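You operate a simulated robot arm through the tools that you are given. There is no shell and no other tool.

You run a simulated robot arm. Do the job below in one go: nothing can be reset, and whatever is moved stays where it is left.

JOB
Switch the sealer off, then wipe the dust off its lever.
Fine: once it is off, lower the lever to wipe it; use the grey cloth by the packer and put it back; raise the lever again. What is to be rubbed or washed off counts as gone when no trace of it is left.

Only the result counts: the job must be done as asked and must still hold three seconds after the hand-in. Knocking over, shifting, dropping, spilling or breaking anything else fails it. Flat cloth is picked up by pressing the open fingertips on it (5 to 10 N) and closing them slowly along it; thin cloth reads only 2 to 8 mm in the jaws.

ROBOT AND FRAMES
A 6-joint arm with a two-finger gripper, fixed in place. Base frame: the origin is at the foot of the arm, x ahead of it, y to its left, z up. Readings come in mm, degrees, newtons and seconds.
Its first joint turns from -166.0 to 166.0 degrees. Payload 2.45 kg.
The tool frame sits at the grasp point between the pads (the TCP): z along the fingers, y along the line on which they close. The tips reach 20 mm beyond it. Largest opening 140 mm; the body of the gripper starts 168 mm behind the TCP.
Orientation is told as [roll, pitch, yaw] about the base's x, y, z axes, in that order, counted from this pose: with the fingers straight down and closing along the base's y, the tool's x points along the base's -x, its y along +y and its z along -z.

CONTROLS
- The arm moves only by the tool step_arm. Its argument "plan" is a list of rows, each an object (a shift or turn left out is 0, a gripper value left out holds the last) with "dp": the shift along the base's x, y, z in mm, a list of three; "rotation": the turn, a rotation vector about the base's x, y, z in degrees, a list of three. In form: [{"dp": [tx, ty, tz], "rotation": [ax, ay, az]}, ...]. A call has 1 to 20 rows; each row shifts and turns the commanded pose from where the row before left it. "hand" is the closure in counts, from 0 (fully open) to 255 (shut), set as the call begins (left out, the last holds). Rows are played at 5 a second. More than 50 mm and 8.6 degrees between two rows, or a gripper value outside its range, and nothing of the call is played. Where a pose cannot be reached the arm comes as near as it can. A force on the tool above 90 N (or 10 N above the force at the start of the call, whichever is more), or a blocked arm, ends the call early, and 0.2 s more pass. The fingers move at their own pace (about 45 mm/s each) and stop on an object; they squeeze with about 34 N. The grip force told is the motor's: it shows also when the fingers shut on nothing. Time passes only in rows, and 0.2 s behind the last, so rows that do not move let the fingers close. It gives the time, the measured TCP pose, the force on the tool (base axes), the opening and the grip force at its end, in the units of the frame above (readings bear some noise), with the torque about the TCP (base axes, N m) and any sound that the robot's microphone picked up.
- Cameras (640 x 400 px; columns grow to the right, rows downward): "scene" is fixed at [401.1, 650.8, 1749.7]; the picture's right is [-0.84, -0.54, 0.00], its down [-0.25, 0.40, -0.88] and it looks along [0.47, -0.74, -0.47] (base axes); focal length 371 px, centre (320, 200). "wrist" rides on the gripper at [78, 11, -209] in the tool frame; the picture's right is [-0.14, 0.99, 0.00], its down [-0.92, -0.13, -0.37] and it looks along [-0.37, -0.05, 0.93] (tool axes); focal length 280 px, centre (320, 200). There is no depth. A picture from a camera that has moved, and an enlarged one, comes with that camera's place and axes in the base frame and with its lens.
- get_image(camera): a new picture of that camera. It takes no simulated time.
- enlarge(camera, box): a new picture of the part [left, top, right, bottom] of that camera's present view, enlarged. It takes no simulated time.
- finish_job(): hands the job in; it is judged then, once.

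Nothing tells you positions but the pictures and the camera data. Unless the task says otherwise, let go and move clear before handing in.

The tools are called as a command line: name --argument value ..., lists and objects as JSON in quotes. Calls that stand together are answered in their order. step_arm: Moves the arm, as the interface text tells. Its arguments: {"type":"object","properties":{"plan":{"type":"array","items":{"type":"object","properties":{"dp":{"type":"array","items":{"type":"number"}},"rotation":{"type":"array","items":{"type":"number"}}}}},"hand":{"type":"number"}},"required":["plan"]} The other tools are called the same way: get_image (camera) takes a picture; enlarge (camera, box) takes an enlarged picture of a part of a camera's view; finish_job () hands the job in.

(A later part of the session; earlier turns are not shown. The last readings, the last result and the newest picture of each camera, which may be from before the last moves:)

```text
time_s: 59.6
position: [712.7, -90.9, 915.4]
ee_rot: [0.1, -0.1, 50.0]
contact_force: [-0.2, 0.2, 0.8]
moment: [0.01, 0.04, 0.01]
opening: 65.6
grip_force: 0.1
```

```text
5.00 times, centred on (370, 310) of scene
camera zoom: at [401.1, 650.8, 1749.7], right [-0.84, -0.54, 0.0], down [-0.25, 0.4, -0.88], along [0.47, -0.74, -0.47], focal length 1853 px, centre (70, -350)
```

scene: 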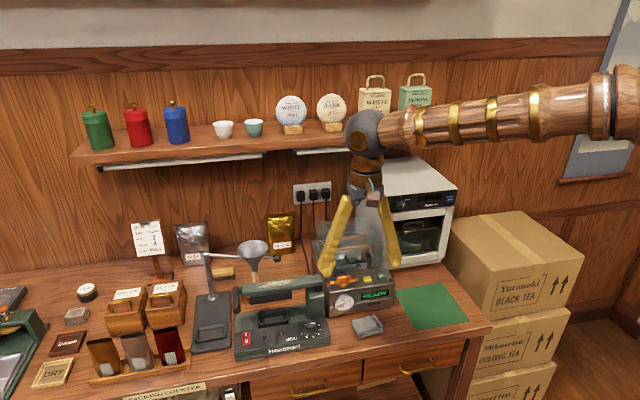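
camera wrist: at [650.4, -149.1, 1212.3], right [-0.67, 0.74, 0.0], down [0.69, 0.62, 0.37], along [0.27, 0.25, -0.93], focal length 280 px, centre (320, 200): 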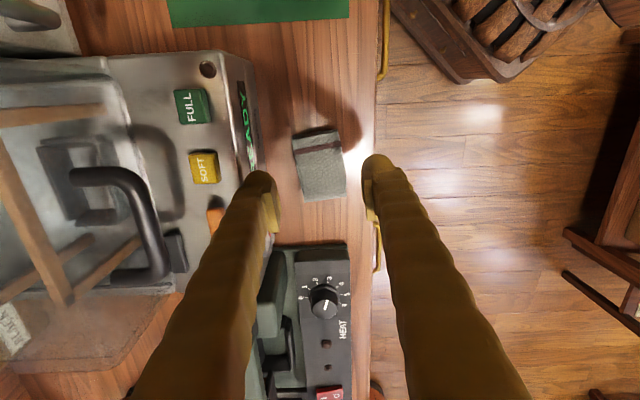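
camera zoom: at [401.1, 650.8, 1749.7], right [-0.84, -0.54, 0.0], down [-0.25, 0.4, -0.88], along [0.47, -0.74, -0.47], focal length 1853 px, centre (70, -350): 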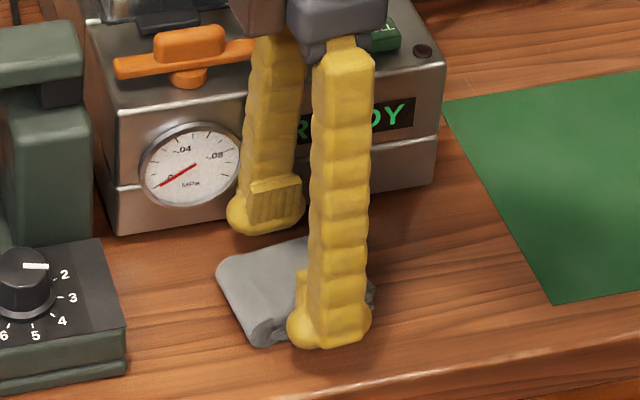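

step_arm --plan '[{"dp": [-1, 0, -3]}, {"dp": [0, 0, -3]}, {}]'

step_arm --plan '[{"dp": [0, 0, -2]}, {"dp": [0, 0, -1]}, {}]'

enlarge --camera "wrist" --box '[230, 100, 430, 250]'

enlarge --camera "scene" --box '[330, 270, 410, 350]'

```text
time_s: 60.4
position: [712.1, -90.7, 910.8]
ee_rot: [0.1, -0.2, 50.0]
contact_force: [-0.5, -0.4, -0.5]
moment: [-0.04, -0.01, -0.01]
opening: 65.4
grip_force: 0.0
```

```text
time_s: 61.2
position: [713.3, -90.8, 907.8]
ee_rot: [0.1, -0.2, 50.1]
contact_force: [0.2, 0.0, 0.1]
moment: [-0.01, -0.03, 0.0]
opening: 65.4
grip_force: 0.0
```

```text
2.67 times, centred on (330, 175) of wrist
camera zoom: at [654.9, -146.3, 1117.4], right [-0.67, 0.74, 0.0], down [0.69, 0.62, 0.37], along [0.27, 0.25, -0.93], focal length 748 px, centre (293, 267)
```

zoom: 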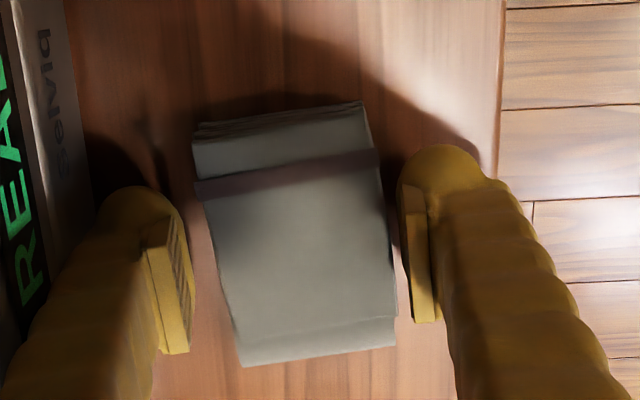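

```text
5.00 times, centred on (370, 310) of scene
camera zoom: at [401.1, 650.8, 1749.7], right [-0.84, -0.54, 0.0], down [-0.25, 0.4, -0.88], along [0.47, -0.74, -0.47], focal length 1853 px, centre (70, -350)
```

zoom: 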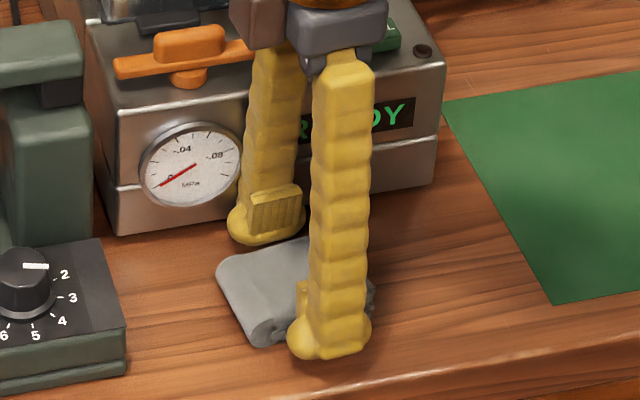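

The tips are now beside the pad, a few mm above the counter. I'll lower slightly more and then close slowly from both sides.

step_arm --plan '[{"dp": [0, 0, -3]}, {}]' --hand 152

step_arm --plan '[{}, {}]' --hand 166

step_arm --plan '[{}, {}]' --hand 178

enlarge --camera "wrist" --box '[230, 100, 430, 250]'

enlarge --camera "scene" --box '[330, 270, 410, 350]'

```text
time_s: 61.8
position: [711.5, -91.4, 903.9]
ee_rot: [0.1, -0.2, 49.9]
contact_force: [0.4, 0.0, -0.3]
moment: [-0.02, 0.0, -0.01]
opening: 56.4
grip_force: 0.0
```

```text
time_s: 62.4
position: [713.8, -91.5, 905.2]
ee_rot: [0.1, -0.2, 50.1]
contact_force: [0.6, 0.2, -0.9]
moment: [0.01, -0.01, 0.01]
opening: 53.4
grip_force: 33.8
```

```text
time_s: 63.0
position: [712.3, -91.7, 905.3]
ee_rot: [0.2, -0.2, 50.0]
contact_force: [-0.1, -0.1, 0.1]
moment: [-0.03, 0.0, -0.02]
opening: 53.2
grip_force: 33.9
```

```text
2.67 times, centred on (330, 175) of wrist
camera zoom: at [654.8, -146.1, 1114.5], right [-0.67, 0.74, 0.0], down [0.69, 0.62, 0.37], along [0.27, 0.25, -0.93], focal length 748 px, centre (293, 267)
```

zoom: 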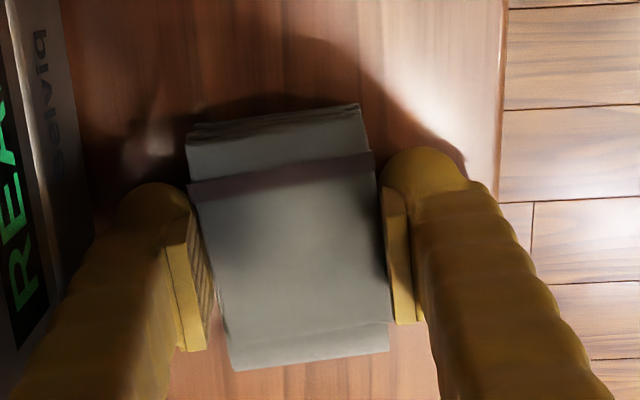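

```text
5.00 times, centred on (370, 310) of scene
camera zoom: at [401.1, 650.8, 1749.7], right [-0.84, -0.54, 0.0], down [-0.25, 0.4, -0.88], along [0.47, -0.74, -0.47], focal length 1853 px, centre (70, -350)
```

zoom: 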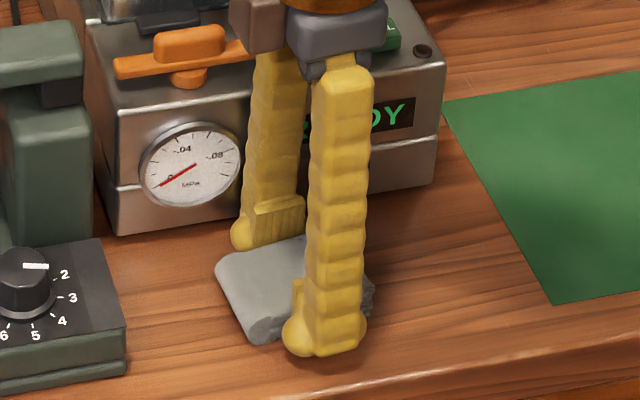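

The pad is firm and is held across its 53 mm width with 34 N. I'll lift slowly and check the hold.

step_arm --plan '[{"dp": [0, 0, 5]}, {"dp": [0, 0, 10]}, {"dp": [0, 0, 25]}, {}]' --hand 195

enlarge --camera "wrist" --box '[230, 100, 430, 250]'

enlarge --camera "scene" --box '[330, 270, 410, 350]'

```text
time_s: 64.0
position: [711.6, -91.4, 944.5]
ee_rot: [0.1, -0.2, 50.0]
contact_force: [0.3, 0.2, 0.1]
moment: [0.0, 0.02, 0.0]
opening: 53.3
grip_force: 34.0
```

```text
2.67 times, centred on (330, 175) of wrist
camera zoom: at [654.6, -146.9, 1155.0], right [-0.67, 0.74, 0.0], down [0.69, 0.62, 0.37], along [0.27, 0.25, -0.93], focal length 748 px, centre (293, 267)
```

zoom: 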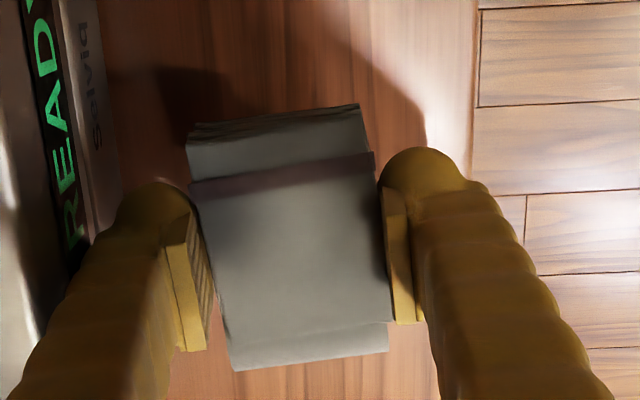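

```text
5.00 times, centred on (370, 310) of scene
camera zoom: at [401.1, 650.8, 1749.7], right [-0.84, -0.54, 0.0], down [-0.25, 0.4, -0.88], along [0.47, -0.74, -0.47], focal length 1853 px, centre (70, -350)
```

zoom: 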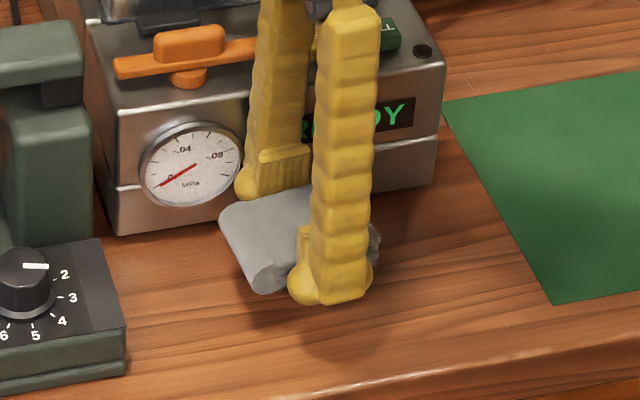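

The cloth is held securely as a pad. I'll raise it, turn it so the pad lies across the lever, and hover in front of the lever for a look.

step_arm --plan '[{"dp": [0, 0, 45]}, {"dp": [0, 0, 45]}, {"dp": [0, 0, 45]}, {"dp": [0, 0, 45]}, {"dp": [0, 0, 45]}, {"dp": [14.4, 15.3, 2.5], "rotation": [0, 0, -7.9]}, {"dp": [14.4, 15.3, 2.5], "rotation": [0, 0, -7.9]}, {"dp": [14.4, 15.3, 2.5], "rotation": [0, 0, -7.9]}, {"dp": [14.4, 15.3, 2.5], "rotation": [0, 0, -7.9]}, {"dp": [14.4, 15.3, 2.5], "rotation": [0, 0, -7.9]}, {"dp": [14.4, 15.3, 2.5], "rotation": [0, 0, -7.9]}, {"dp": [14.4, 15.3, 2.5], "rotation": [0, 0, -7.9]}, {"dp": [14.4, 15.3, 2.5], "rotation": [0, 0, -7.9]}, {"dp": [14.4, 15.3, 2.5], "rotation": [0, 0, -7.9]}, {"dp": [14.4, 15.3, 2.5], "rotation": [0, 0, -7.9]}, {"dp": [14.4, 15.3, 2.5], "rotation": [0, 0, -7.9]}, {"dp": [14.4, 15.3, 2.5], "rotation": [0, 0, -7.9]}, {}]'

get_image --camera "wrist"

get_image --camera "scene"

```text
time_s: 67.8
position: [885.8, 92.1, 1201.7]
ee_rot: [0.1, -0.2, -44.8]
contact_force: [-0.6, -0.2, -1.0]
moment: [0.01, -0.01, 0.01]
opening: 53.3
grip_force: 34.3
```

```text
taken
camera wrist: at [838.1, 154.8, 1410.8], right [0.8, 0.61, 0.0], down [0.56, -0.74, 0.37], along [0.23, -0.29, -0.93], focal length 280 px, centre (320, 200)
```

wrist: 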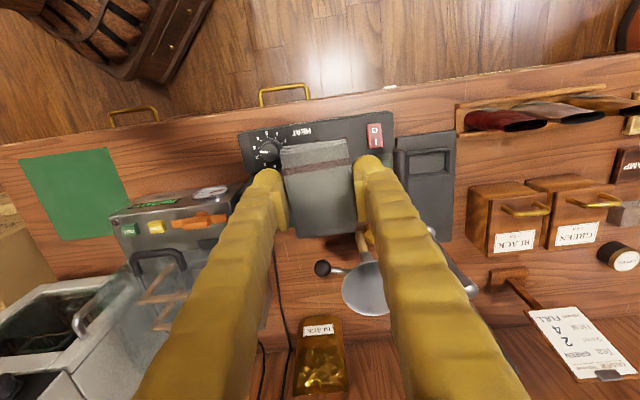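

```text
taken
```

scene: 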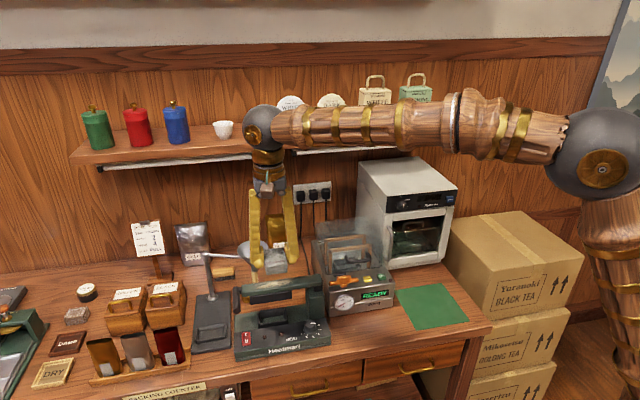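

enlarge --camera "scene" --box '[228, 265, 338, 325]'

enlarge --camera "scene" --box '[200, 180, 340, 320]'

```text
5.82 times, centred on (283, 295) of scene
camera zoom: at [401.1, 650.8, 1749.7], right [-0.84, -0.54, 0.0], down [-0.25, 0.4, -0.88], along [0.47, -0.74, -0.47], focal length 2156 px, centre (535, -353)
```

zoom: 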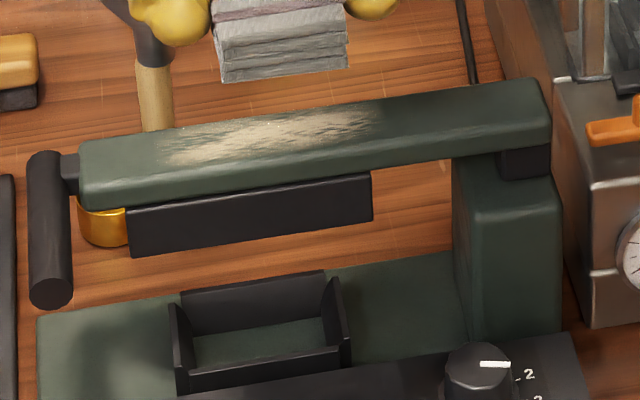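

```text
2.86 times, centred on (270, 250) of scene
camera zoom: at [401.1, 650.8, 1749.7], right [-0.84, -0.54, 0.0], down [-0.25, 0.4, -0.88], along [0.47, -0.74, -0.47], focal length 1059 px, centre (463, 57)
```

zoom: 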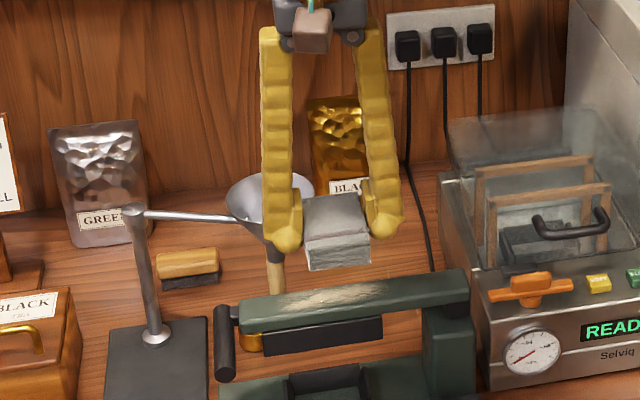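

The lever's top spans roughly w = 630–660 mm and the dust about 110 mm along it. I'll bring the pad over the right end of the dust and lower to just above the lever.

step_arm --plan '[{"dp": [5.2, -29.5, 0]}, {"dp": [5.2, -29.5, 0]}, {"dp": [5.2, -29.6, -20]}, {"dp": [0, 0, -40]}, {"dp": [0, 0, -40]}, {}]'

get_image --camera "wrist"

enlarge --camera "scene" --box '[220, 230, 340, 320]'

```text
time_s: 69.2
position: [900.3, 2.9, 1099.2]
ee_rot: [0.1, -0.3, -44.7]
contact_force: [-0.9, -0.5, -0.6]
moment: [0.01, 0.0, 0.0]
opening: 53.1
grip_force: 33.6
```

```text
taken
camera wrist: at [853.1, 64.8, 1309.2], right [0.8, 0.61, 0.0], down [0.56, -0.74, 0.37], along [0.23, -0.29, -0.93], focal length 280 px, centre (320, 200)
```

wrist: 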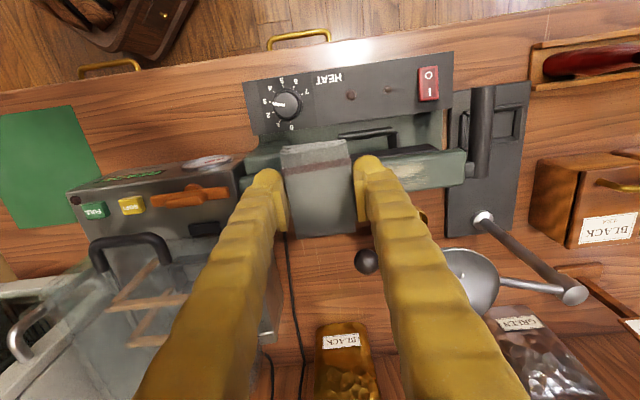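

```text
4.44 times, centred on (280, 275) of scene
camera zoom: at [401.1, 650.8, 1749.7], right [-0.84, -0.54, 0.0], down [-0.25, 0.4, -0.88], along [0.47, -0.74, -0.47], focal length 1647 px, centre (498, -133)
```

zoom: 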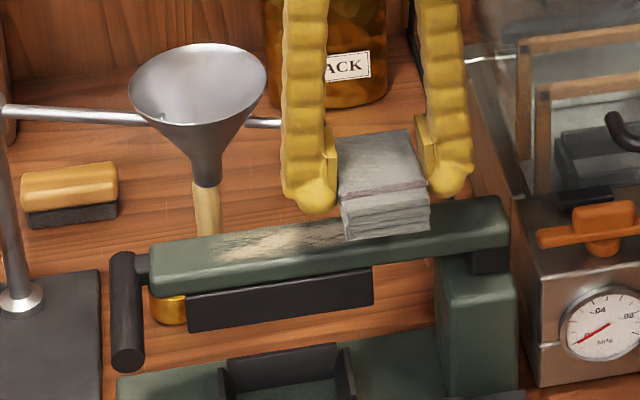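

The pad is right over the right end of the dust and covers the lever's full width. I'll lower gently until it touches.

step_arm --plan '[{"dp": [-3.5, -3.5, -12]}, {"dp": [0, 0, -6]}, {"dp": [0, 0, -3]}, {}]'

step_arm --plan '[{"dp": [0, 0, -2]}, {"dp": [0, 0, -1.5]}, {}]'

enlarge --camera "scene" --box '[220, 230, 340, 320]'

```text
time_s: 70.2
position: [896.7, -0.6, 1078.5]
ee_rot: [0.1, -0.2, -44.7]
contact_force: [0.0, -1.8, -0.2]
moment: [-0.01, 0.02, 0.01]
opening: 53.3
grip_force: 34.1
```

```text
time_s: 71.0
position: [895.9, -0.1, 1076.0]
ee_rot: [0.1, -0.1, -44.8]
contact_force: [-0.3, -0.3, -1.6]
moment: [0.03, 0.0, -0.01]
opening: 53.5
grip_force: 34.3
```

```text
4.44 times, centred on (280, 275) of scene
camera zoom: at [401.1, 650.8, 1749.7], right [-0.84, -0.54, 0.0], down [-0.25, 0.4, -0.88], along [0.47, -0.74, -0.47], focal length 1647 px, centre (498, -133)
```

zoom: 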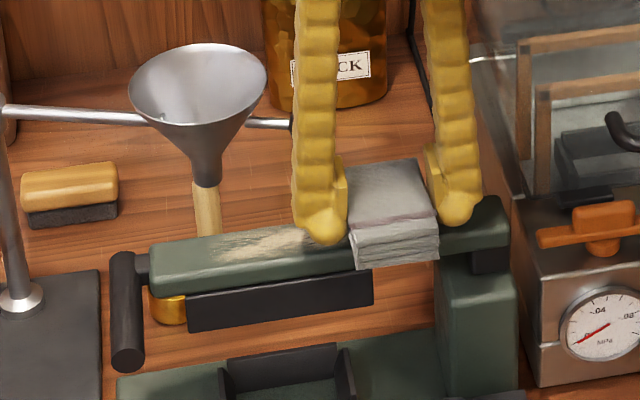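

step_arm --plan '[{"dp": [0, 0, -2]}, {"dp": [0, 0, -1.5]}, {}]'

step_arm --plan '[{"dp": [0, 0, -1.5]}, {}]'

step_arm --plan '[{"dp": [0, 0, -1.5]}, {}]'

enlarge --camera "scene" --box '[220, 230, 340, 320]'

```text
time_s: 71.8
position: [895.8, -0.5, 1071.0]
ee_rot: [0.2, -0.3, -44.8]
contact_force: [0.6, 0.0, -0.2]
moment: [-0.03, -0.02, 0.0]
opening: 53.2
grip_force: 34.5
```

```text
time_s: 72.4
position: [897.5, -0.4, 1071.8]
ee_rot: [0.1, -0.2, -44.8]
contact_force: [-0.3, 0.3, -0.3]
moment: [0.0, -0.01, 0.01]
opening: 53.3
grip_force: 34.2
```

```text
time_s: 73.0
position: [896.2, 0.3, 1067.9]
ee_rot: [0.1, -0.3, -44.8]
contact_force: [0.1, 0.0, 0.8]
moment: [0.01, 0.02, -0.01]
opening: 53.3
grip_force: 33.8
```

```text
4.44 times, centred on (280, 275) of scene
camera zoom: at [401.1, 650.8, 1749.7], right [-0.84, -0.54, 0.0], down [-0.25, 0.4, -0.88], along [0.47, -0.74, -0.47], focal length 1647 px, centre (498, -133)
```

zoom: 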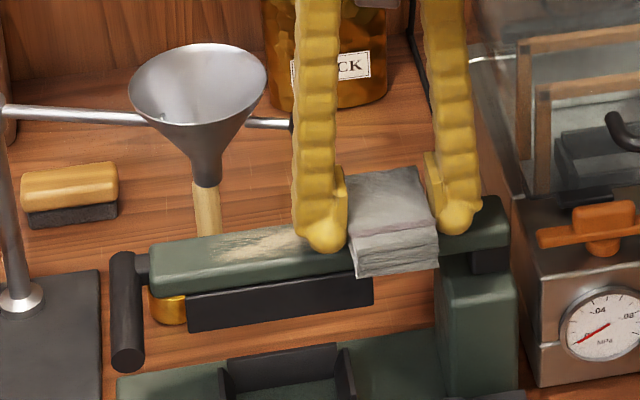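

step_arm --plan '[{"dp": [0, 0, -1.5]}, {}]'

step_arm --plan '[{"dp": [0, 0, -1.5]}, {}]'

step_arm --plan '[{"dp": [0, 0, -1.5]}, {}]'

enlarge --camera "scene" --box '[220, 230, 340, 320]'

```text
time_s: 73.6
position: [896.1, -0.8, 1068.8]
ee_rot: [0.0, -0.2, -44.8]
contact_force: [0.2, 0.6, -0.7]
moment: [-0.04, -0.02, 0.01]
opening: 53.2
grip_force: 34.2
```

```text
time_s: 74.2
position: [897.1, 0.1, 1065.1]
ee_rot: [0.1, -0.3, -44.7]
contact_force: [0.0, -0.1, -0.6]
moment: [0.01, 0.0, 0.01]
opening: 53.3
grip_force: 34.1
```

```text
time_s: 74.8
position: [897.7, 0.0, 1064.9]
ee_rot: [0.2, -0.2, -44.8]
contact_force: [-0.3, 0.3, -0.3]
moment: [0.02, 0.01, 0.01]
opening: 53.1
grip_force: 34.1
```

```text
4.44 times, centred on (280, 275) of scene
camera zoom: at [401.1, 650.8, 1749.7], right [-0.84, -0.54, 0.0], down [-0.25, 0.4, -0.88], along [0.47, -0.74, -0.47], focal length 1647 px, centre (498, -133)
```

zoom: 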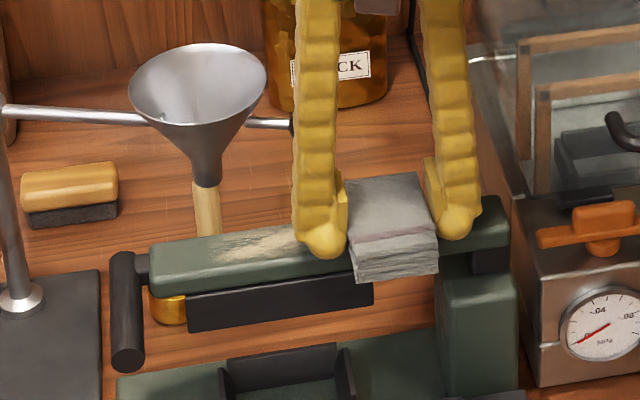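

step_arm --plan '[{"dp": [0, 0, -1.5]}, {}]'

step_arm --plan '[{"dp": [0, 0, -1.5]}, {}]'

step_arm --plan '[{"dp": [0, 0, -1.5]}, {}]'

enlarge --camera "scene" --box '[260, 240, 340, 300]'

```text
time_s: 75.4
position: [898.1, -1.3, 1062.9]
ee_rot: [0.1, -0.1, -44.8]
contact_force: [-0.3, 0.6, -0.6]
moment: [0.02, 0.02, 0.0]
opening: 53.3
grip_force: 34.8
```

```text
time_s: 76.0
position: [897.1, -0.9, 1063.8]
ee_rot: [0.1, -0.3, -44.8]
contact_force: [-0.3, -0.8, 3.8]
moment: [-0.13, -0.03, 0.0]
opening: 53.4
grip_force: 34.2
```

```text
time_s: 76.6
position: [897.6, 0.2, 1061.6]
ee_rot: [0.2, -0.4, -44.9]
contact_force: [-3.9, -0.5, 34.1]
moment: [-0.38, -0.01, -0.04]
opening: 53.4
grip_force: 33.4
```

```text
6.67 times, centred on (300, 270) of scene
camera zoom: at [401.1, 650.8, 1749.7], right [-0.84, -0.54, 0.0], down [-0.25, 0.4, -0.88], along [0.47, -0.74, -0.47], focal length 2471 px, centre (453, -267)
```

zoom: 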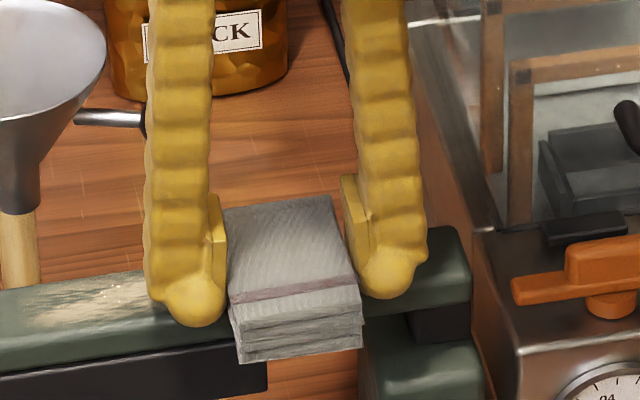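

Contact. I'll ease to about 10–15 N and start sweeping left along the lever in short strokes.

step_arm --plan '[{"dp": [0, 0, 1]}, {"dp": [3.5, 3.5, 0]}, {"dp": [3.5, 3.5, 0]}, {"dp": [3.5, 3.5, 0]}, {}]'

step_arm --plan '[{"dp": [3.5, 3.5, 0]}, {"dp": [3.5, 3.5, 0]}, {"dp": [3.5, 3.5, 0]}, {}]'

enlarge --camera "scene" --box '[220, 230, 340, 320]'

```text
time_s: 77.8
position: [905.8, 11.1, 1059.5]
ee_rot: [0.1, -0.2, -44.8]
contact_force: [-2.8, -3.8, 15.3]
moment: [-0.1, 0.03, -0.04]
opening: 53.3
grip_force: 34.0
```

```text
time_s: 78.8
position: [917.7, 22.5, 1061.2]
ee_rot: [0.1, -0.2, -44.8]
contact_force: [-4.5, -3.4, 14.3]
moment: [-0.06, 0.04, 0.01]
opening: 53.4
grip_force: 33.6
```

```text
4.44 times, centred on (280, 275) of scene
camera zoom: at [401.1, 650.8, 1749.7], right [-0.84, -0.54, 0.0], down [-0.25, 0.4, -0.88], along [0.47, -0.74, -0.47], focal length 1647 px, centre (498, -133)
```

zoom: 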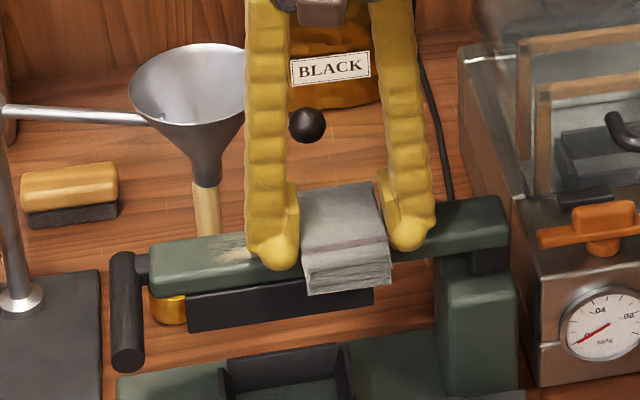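

The wiping works with a steady 14 N, and the lever behind the pad looks clean. I'll continue left.

step_arm --plan '[{"dp": [3.5, 3.5, 0]}, {"dp": [3.5, 3.5, 0]}, {"dp": [3.5, 3.5, 0]}, {"dp": [3.5, 3.5, 0]}, {"dp": [3.5, 3.5, 0]}, {"dp": [3.5, 3.5, 0]}, {"dp": [3.5, 3.5, 0]}, {"dp": [3.5, 3.5, 0]}, {}]'

enlarge --camera "scene" --box '[220, 230, 340, 320]'

get_image --camera "wrist"

```text
time_s: 80.8
position: [945.4, 49.6, 1061.3]
ee_rot: [0.1, -0.2, -44.8]
contact_force: [-3.5, -3.3, 15.0]
moment: [-0.04, 0.03, -0.02]
opening: 53.4
grip_force: 34.2
```

```text
4.44 times, centred on (280, 275) of scene
camera zoom: at [401.1, 650.8, 1749.7], right [-0.84, -0.54, 0.0], down [-0.25, 0.4, -0.88], along [0.47, -0.74, -0.47], focal length 1647 px, centre (498, -133)
```

zoom: 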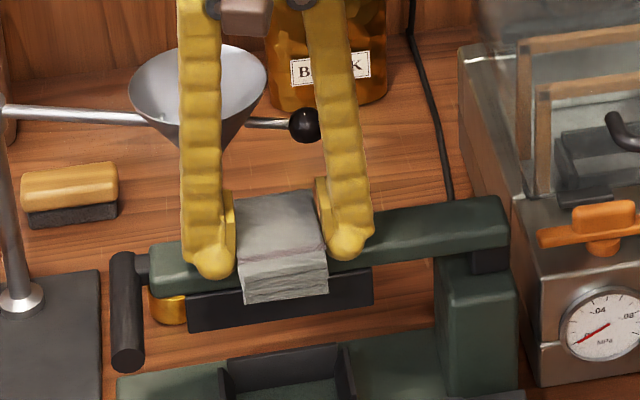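

```text
taken
camera wrist: at [898.7, 110.1, 1270.3], right [0.8, 0.61, 0.0], down [0.56, -0.74, 0.37], along [0.23, -0.29, -0.93], focal length 280 px, centre (320, 200)
```

wrist: 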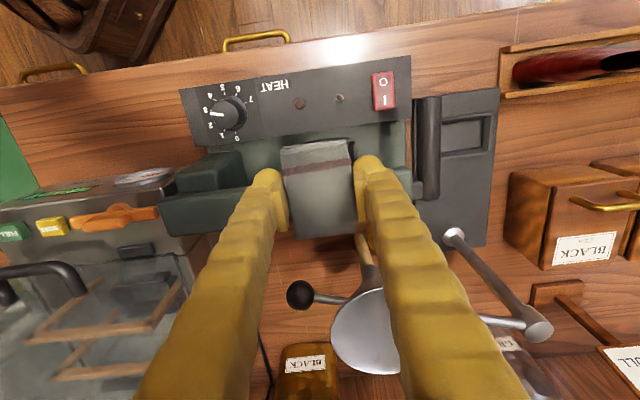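

step_arm --plan '[{"dp": [3.5, 3.5, 0]}, {"dp": [3.5, 3.5, 0]}, {"dp": [3.5, 3.5, 0]}, {"dp": [3.5, 3.5, 0]}, {"dp": [3.5, 3.5, 0]}, {}]'

step_arm --plan '[{"dp": [3.5, 3.5, 0]}, {"dp": [3.5, 3.5, 0]}, {"dp": [3.5, 3.5, 0]}, {}]'

enlarge --camera "scene" --box '[220, 230, 340, 320]'

get_image --camera "wrist"

```text
time_s: 82.2
position: [962.3, 67.1, 1059.9]
ee_rot: [0.1, -0.3, -44.8]
contact_force: [0.0, 0.9, 1.8]
moment: [0.03, 0.0, 0.01]
opening: 53.3
grip_force: 34.2
```

```text
time_s: 83.2
position: [973.2, 76.4, 1061.8]
ee_rot: [0.1, -0.3, -44.8]
contact_force: [-2.2, -3.4, 9.2]
moment: [0.01, 0.05, -0.01]
opening: 53.2
grip_force: 34.1
```

```text
4.44 times, centred on (280, 275) of scene
camera zoom: at [401.1, 650.8, 1749.7], right [-0.84, -0.54, 0.0], down [-0.25, 0.4, -0.88], along [0.47, -0.74, -0.47], focal length 1647 px, centre (498, -133)
```

zoom: 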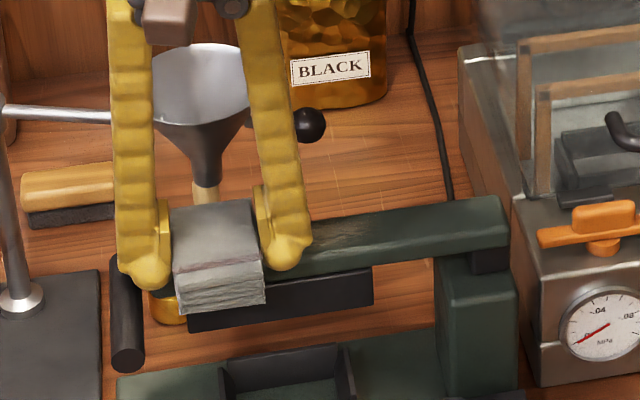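

```text
taken
camera wrist: at [926.2, 138.3, 1270.3], right [0.8, 0.61, 0.0], down [0.56, -0.74, 0.37], along [0.23, -0.29, -0.93], focal length 280 px, centre (320, 200)
```

wrist: 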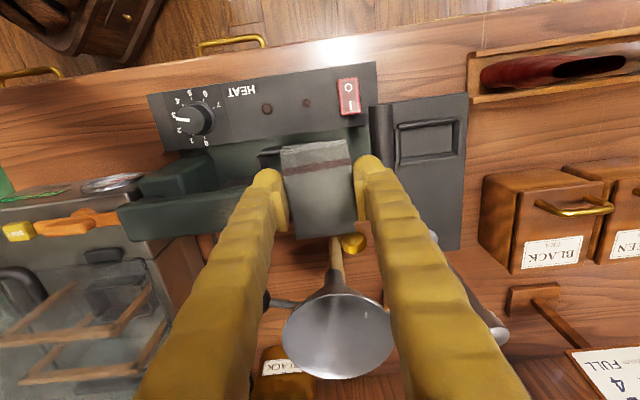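

I'll press a touch more and sweep back to the right for a second pass.

step_arm --plan '[{"dp": [1.4, 1.4, -0.4]}, {"dp": [-3.5, -3.5, 0]}, {"dp": [-3.5, -3.5, 0]}, {"dp": [-3.5, -3.5, 0]}, {"dp": [-3.5, -3.5, 0]}, {"dp": [-3.5, -3.5, 0]}, {"dp": [-3.5, -3.5, 0]}, {}]'

step_arm --plan '[{"dp": [-3.5, -3.5, 0]}, {"dp": [-3.5, -3.5, 0]}, {"dp": [-3.5, -3.5, 0]}, {"dp": [-3.5, -3.5, 0]}, {"dp": [-3.5, -3.5, 0]}, {"dp": [-3.5, -3.5, 0]}, {"dp": [-3.5, -3.5, 0]}, {"dp": [-3.5, -3.5, 0]}, {}]'

enlarge --camera "scene" --box '[230, 255, 320, 315]'

```text
time_s: 85.0
position: [954.4, 55.5, 1060.1]
ee_rot: [0.1, -0.2, -44.8]
contact_force: [3.5, 2.5, 17.1]
moment: [0.02, -0.1, 0.08]
opening: 53.1
grip_force: 34.4
```

```text
time_s: 87.0
position: [925.7, 29.0, 1060.9]
ee_rot: [0.1, -0.3, -44.8]
contact_force: [-0.1, 0.7, 11.5]
moment: [0.01, 0.03, 0.02]
opening: 53.1
grip_force: 34.6
```

```text
6.67 times, centred on (275, 285) of scene
camera zoom: at [401.1, 650.8, 1749.7], right [-0.84, -0.54, 0.0], down [-0.25, 0.4, -0.88], along [0.47, -0.74, -0.47], focal length 2471 px, centre (620, -367)
```

zoom: 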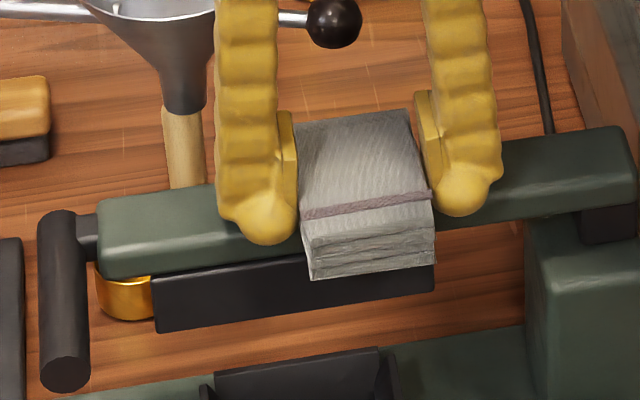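

step_arm --plan '[{"dp": [-3.5, -3.5, 0]}, {"dp": [-3.5, -3.5, 0]}, {"dp": [-3.5, -3.5, 0]}, {"dp": [-3.5, -3.5, 0]}, {"dp": [-3.5, -3.5, 0]}, {"dp": [-3.5, -3.5, 0]}, {"dp": [-3.5, -3.5, 0]}, {"dp": [-3.5, -3.5, 0]}, {"dp": [-3.5, -3.5, 0]}, {"dp": [-3.5, -3.5, 0]}, {}]'

step_arm --plan '[{"dp": [0, 0, 8]}, {"dp": [0, 0, 40]}, {"dp": [0, 0, 45]}, {"dp": [-15, 15, 30]}, {"dp": [-30, 30, 20]}, {}]'

enlarge --camera "scene" --box '[230, 255, 340, 325]'

get_image --camera "scene"

```text
time_s: 89.4
position: [891.1, -5.1, 1058.7]
ee_rot: [0.1, -0.2, -44.8]
contact_force: [0.8, 0.6, 7.4]
moment: [0.02, -0.04, 0.05]
opening: 53.2
grip_force: 33.9
```

```text
time_s: 90.8
position: [846.0, 39.3, 1202.7]
ee_rot: [0.1, -0.2, -44.9]
contact_force: [-0.2, -0.3, -0.4]
moment: [0.02, -0.01, 0.01]
opening: 53.2
grip_force: 34.2
```

```text
5.71 times, centred on (285, 290) of scene
camera zoom: at [401.1, 650.8, 1749.7], right [-0.84, -0.54, 0.0], down [-0.25, 0.4, -0.88], along [0.47, -0.74, -0.47], focal length 2118 px, centre (520, -314)
```

zoom: 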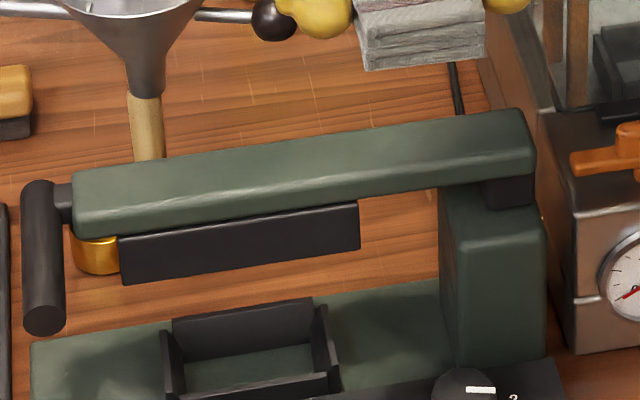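

```text
taken
```

scene: 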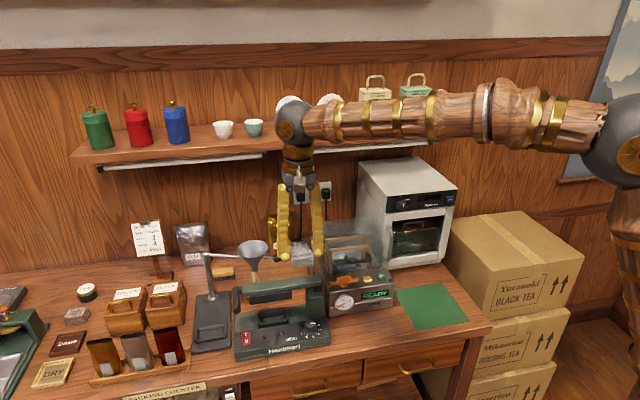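

The lever's top looks clean from the scene camera. I'll check its rear edge with the wrist camera before putting the cloth back.

get_image --camera "wrist"

enlarge --camera "wrist" --box '[350, 120, 510, 230]'

```text
taken
camera wrist: at [798.2, 101.4, 1412.9], right [0.8, 0.61, 0.0], down [0.56, -0.74, 0.37], along [0.23, -0.29, -0.93], focal length 280 px, centre (320, 200)
```

wrist: 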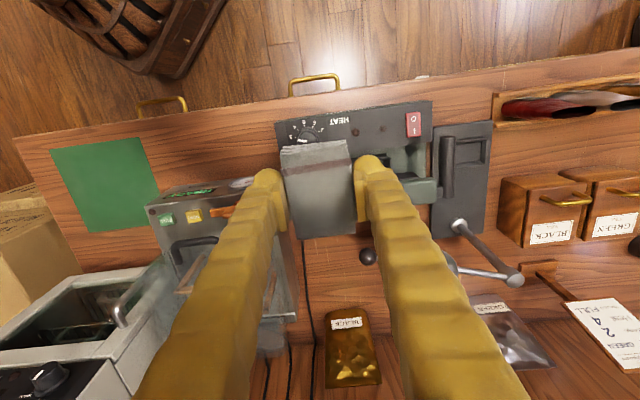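

```text
3.64 times, centred on (430, 175) of wrist
camera zoom: at [798.2, 101.4, 1412.9], right [0.8, 0.61, 0.0], down [0.56, -0.74, 0.37], along [0.23, -0.29, -0.93], focal length 1020 px, centre (-80, 291)
```

zoom: 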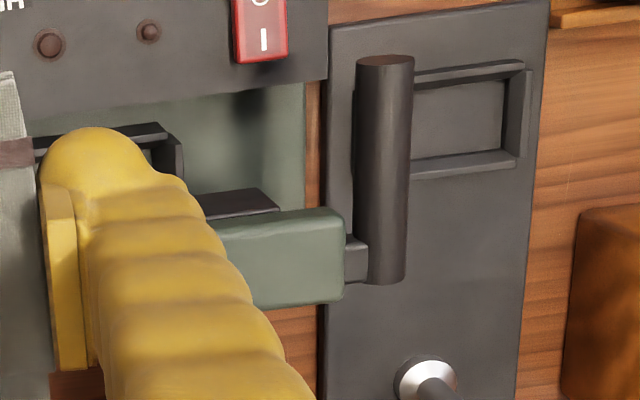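

step_arm --plan '[{"dp": [-30, -30, 0]}, {"dp": [-30, -30, 0]}, {"dp": [-30, -30, 0]}, {"dp": [-20, -20, 0]}, {}]'

enlarge --camera "wrist" --box '[360, 120, 560, 260]'

```text
time_s: 92.0
position: [737.7, -70.0, 1204.0]
ee_rot: [0.1, -0.2, -44.9]
contact_force: [-0.6, 0.0, 0.2]
moment: [0.01, 0.01, -0.02]
opening: 53.1
grip_force: 34.4
```

```text
2.86 times, centred on (460, 190) of wrist
camera zoom: at [690.4, -8.8, 1412.7], right [0.8, 0.61, 0.0], down [0.56, -0.74, 0.37], along [0.23, -0.29, -0.93], focal length 801 px, centre (-80, 229)
```

zoom: 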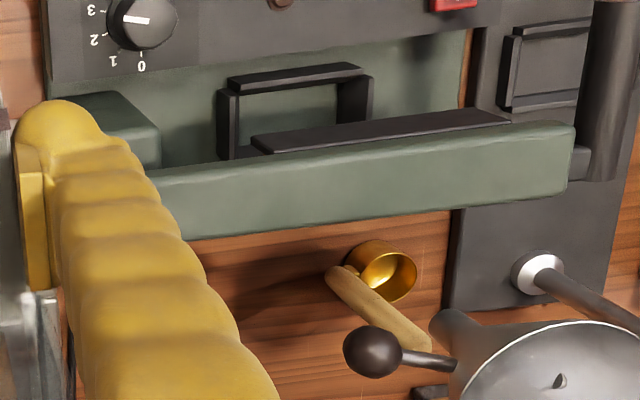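

The whole lever top is clean. Now I'll carry the cloth back to where it lay, turning it to its original orientation on the way.

step_arm --plan '[{"dp": [-2.2, -2.3, 0], "rotation": [0, 0, 8.05]}, {"dp": [-2.2, -2.3, 0], "rotation": [0, 0, 8.05]}, {"dp": [-2.2, -2.3, 0], "rotation": [0, 0, 8.05]}, {"dp": [-2.2, -2.3, 0], "rotation": [0, 0, 8.05]}, {"dp": [-2.2, -2.3, 0], "rotation": [0, 0, 8.05]}, {"dp": [-2.2, -2.3, 0], "rotation": [0, 0, 8.05]}, {"dp": [-2.2, -2.3, 0], "rotation": [0, 0, 8.05]}, {"dp": [-2.2, -2.3, 0], "rotation": [0, 0, 8.05]}, {"dp": [-2.2, -2.3, 0], "rotation": [0, 0, 8.05]}, {"dp": [-2.2, -2.3, 0], "rotation": [0, 0, 8.05]}, {"dp": [-2.2, -2.3, 0], "rotation": [0, 0, 8.05]}, {"dp": [-2.2, -2.3, 0], "rotation": [0, 0, 8.05]}, {"dp": [0, 0, -40]}, {"dp": [0, 0, -40]}, {"dp": [0, 0, -45]}, {"dp": [0, 0, -45]}, {"dp": [0, 0, -45]}, {"dp": [0, 0, -40]}, {}]'

get_image --camera "wrist"

enlarge --camera "scene" --box '[310, 240, 430, 350]'

```text
time_s: 96.0
position: [710.9, -97.9, 948.4]
ee_rot: [0.1, -0.2, 51.8]
contact_force: [0.2, -0.7, 0.1]
moment: [0.04, -0.04, -0.05]
opening: 52.9
grip_force: 34.1
```

```text
taken
camera wrist: at [655.2, -154.8, 1157.9], right [-0.69, 0.72, 0.0], down [0.67, 0.64, 0.37], along [0.27, 0.26, -0.93], focal length 280 px, centre (320, 200)
```

wrist: 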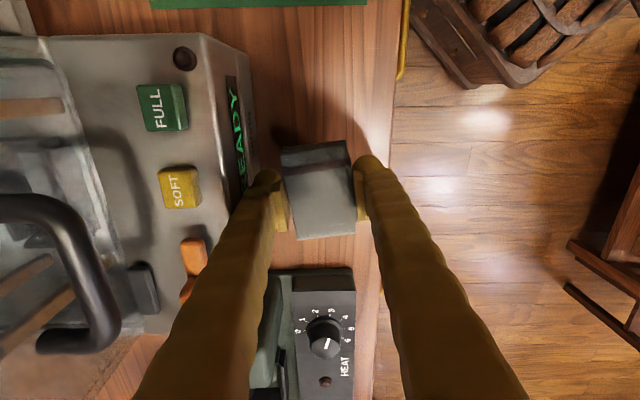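

```text
3.64 times, centred on (370, 295) of scene
camera zoom: at [401.1, 650.8, 1749.7], right [-0.84, -0.54, 0.0], down [-0.25, 0.4, -0.88], along [0.47, -0.74, -0.47], focal length 1348 px, centre (138, -146)
```

zoom: 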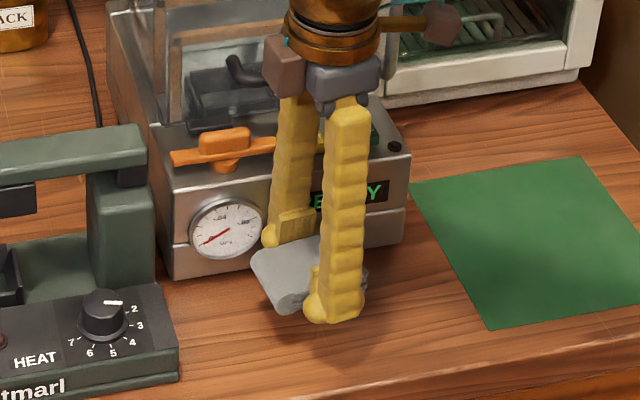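

step_arm --plan '[{"dp": [0, 0, -30]}, {"dp": [0, 0, -7]}, {"dp": [0, 0, -2]}, {}]'

step_arm --plan '[{"dp": [0, 0, -1.5]}, {}]'

step_arm --plan '[{"dp": [0, 0, -1.5]}, {}]'

```text
time_s: 97.0
position: [709.4, -98.4, 909.7]
ee_rot: [0.1, -0.2, 51.9]
contact_force: [-0.6, -0.1, -0.5]
moment: [0.0, -0.02, 0.03]
opening: 53.5
grip_force: 33.9
```

```text
time_s: 97.6
position: [710.4, -97.9, 907.1]
ee_rot: [0.0, -0.1, 51.8]
contact_force: [-0.9, -0.7, 0.5]
moment: [-0.03, 0.01, 0.01]
opening: 52.9
grip_force: 34.3
```

```text
time_s: 98.2
position: [710.3, -98.6, 905.7]
ee_rot: [0.1, -0.2, 51.7]
contact_force: [-0.4, 1.0, 0.0]
moment: [0.01, -0.01, 0.0]
opening: 53.2
grip_force: 33.7
```

step_arm --plan '[{"dp": [0, 0, -1]}, {}]'

step_arm --plan '[{"dp": [0, 0, -1]}, {}]'

enlarge --camera "scene" --box '[330, 270, 410, 350]'

```text
time_s: 98.8
position: [709.5, -99.2, 904.8]
ee_rot: [0.1, -0.1, 51.8]
contact_force: [-0.1, 0.2, -1.0]
moment: [0.02, 0.03, -0.02]
opening: 53.0
grip_force: 34.0
```

```text
time_s: 99.4
position: [709.6, -97.6, 903.2]
ee_rot: [0.1, -0.2, 51.8]
contact_force: [0.3, 0.4, 0.1]
moment: [0.01, -0.01, 0.02]
opening: 53.3
grip_force: 34.1
```

```text
5.00 times, centred on (370, 310) of scene
camera zoom: at [401.1, 650.8, 1749.7], right [-0.84, -0.54, 0.0], down [-0.25, 0.4, -0.88], along [0.47, -0.74, -0.47], focal length 1853 px, centre (70, -350)
```

zoom: 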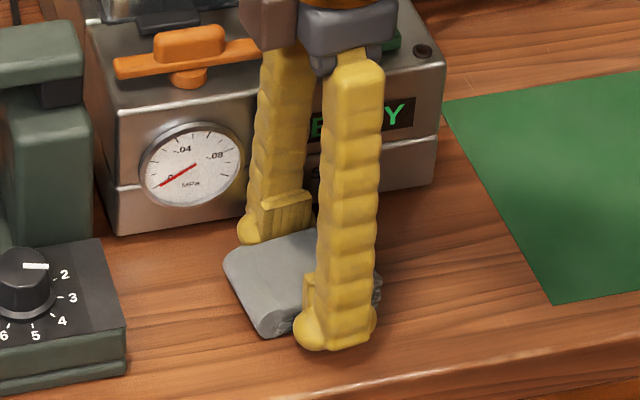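

step_arm --plan '[{"dp": [0, 0, -1]}, {}]'

step_arm --plan '[{"dp": [0, 0, -1]}, {}]'

step_arm --plan '[{"dp": [0, 0, -1]}, {}]'

```text
time_s: 100.0
position: [709.6, -98.2, 904.5]
ee_rot: [0.1, -0.2, 51.8]
contact_force: [0.5, 0.6, 3.7]
moment: [-0.1, 0.04, 0.0]
opening: 53.0
grip_force: 33.7
```

```text
time_s: 100.6
position: [710.0, -97.6, 902.8]
ee_rot: [0.1, -0.2, 51.8]
contact_force: [-4.0, 1.5, 23.6]
moment: [-0.23, 0.31, 0.01]
opening: 53.6
grip_force: 33.6
```

```text
time_s: 101.2
position: [710.7, -97.7, 902.4]
ee_rot: [0.0, -0.3, 51.8]
contact_force: [0.6, 5.4, 40.7]
moment: [0.03, 0.12, 0.02]
opening: 53.5
grip_force: 34.2
```

The pad is on the counter. I'll ease the pressure off and open gently, both fingers clear of it.

step_arm --plan '[{"dp": [0, 0, 1.8]}, {}]'

step_arm --plan '[{}, {}, {}]' --hand 148

step_arm --plan '[{}, {}]' --hand 134

enlarge --camera "wrist" --box '[230, 100, 430, 250]'

```text
time_s: 101.8
position: [709.5, -98.6, 902.5]
ee_rot: [0.1, 0.0, 51.9]
contact_force: [4.0, -0.4, 6.2]
moment: [-0.07, -0.26, -0.02]
opening: 53.1
grip_force: 34.5
```

```text
time_s: 102.6
position: [709.8, -99.1, 904.0]
ee_rot: [0.0, -0.2, 51.8]
contact_force: [-0.4, -0.1, 0.7]
moment: [0.01, 0.0, -0.01]
opening: 58.8
grip_force: 0.0
```

```text
time_s: 103.2
position: [710.2, -98.8, 903.6]
ee_rot: [0.1, -0.1, 51.8]
contact_force: [-1.8, 3.6, 0.7]
moment: [0.03, 0.05, -0.01]
opening: 63.6
grip_force: 0.0
```

```text
2.67 times, centred on (330, 175) of wrist
camera zoom: at [653.6, -155.5, 1113.2], right [-0.69, 0.72, 0.0], down [0.67, 0.64, 0.37], along [0.27, 0.26, -0.93], focal length 748 px, centre (293, 267)
```

zoom: 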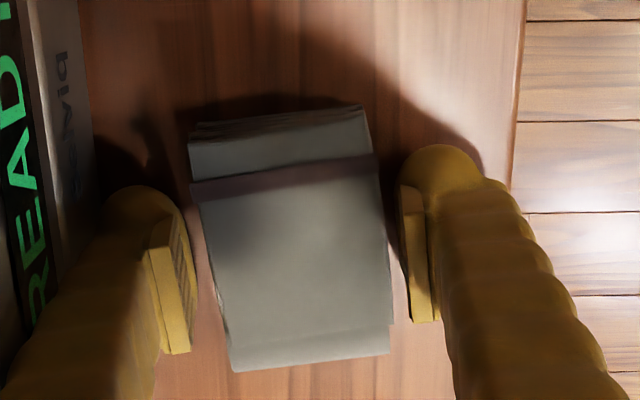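

A slight sideways force shows up, so the rear finger may be close to the packer. I'll narrow the opening a little and lift straight up.

step_arm --plan '[{}, {}]' --hand 142

step_arm --plan '[{"dp": [0, 0, 8]}, {"dp": [0, 0, 15]}, {"dp": [0, 0, 30]}, {"dp": [0, 0, 45]}, {}]'

enlarge --camera "wrist" --box '[230, 100, 430, 250]'

enlarge --camera "scene" --box '[310, 240, 430, 350]'

enlarge --camera "scene" --box '[220, 200, 420, 370]'

```text
time_s: 103.8
position: [709.9, -99.0, 904.3]
ee_rot: [0.1, -0.2, 51.8]
contact_force: [0.4, 0.1, 0.3]
moment: [0.01, 0.0, -0.02]
opening: 62.0
grip_force: 0.0
```

```text
time_s: 105.0
position: [709.4, -99.8, 1001.7]
ee_rot: [0.1, -0.3, 51.8]
contact_force: [0.3, 0.0, -0.4]
moment: [-0.02, -0.03, 0.03]
opening: 62.0
grip_force: 0.1
```

```text
2.67 times, centred on (330, 175) of wrist
camera zoom: at [653.3, -155.7, 1212.2], right [-0.69, 0.72, 0.0], down [0.67, 0.64, 0.37], along [0.27, 0.26, -0.93], focal length 748 px, centre (293, 267)
```

zoom: 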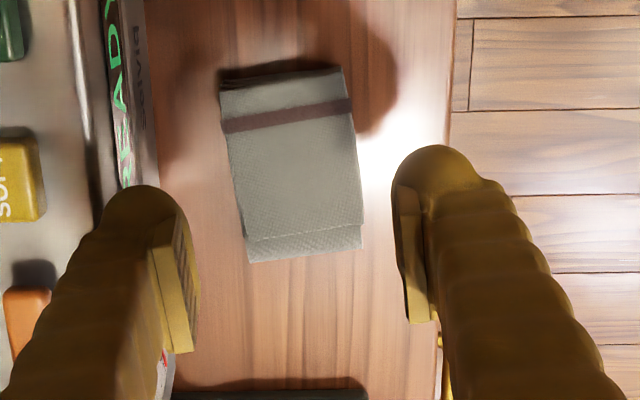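

```text
3.64 times, centred on (370, 295) of scene
camera zoom: at [401.1, 650.8, 1749.7], right [-0.84, -0.54, 0.0], down [-0.25, 0.4, -0.88], along [0.47, -0.74, -0.47], focal length 1348 px, centre (138, -146)
```

zoom: 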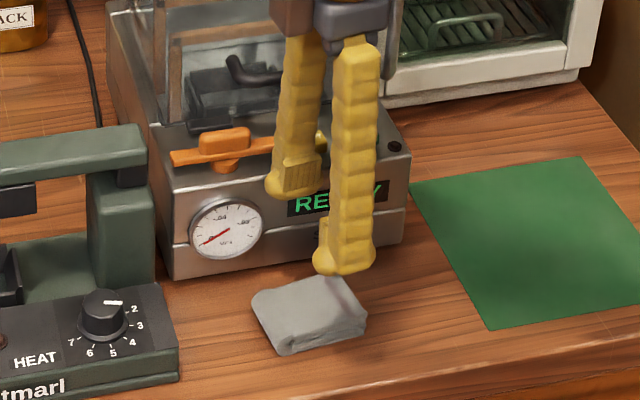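

```text
2.35 times, centred on (320, 285) of scene
camera zoom: at [401.1, 650.8, 1749.7], right [-0.84, -0.54, 0.0], down [-0.25, 0.4, -0.88], along [0.47, -0.74, -0.47], focal length 872 px, centre (320, 0)
```

zoom: 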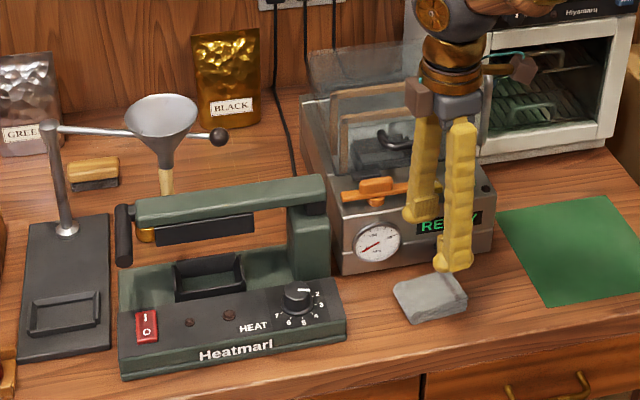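

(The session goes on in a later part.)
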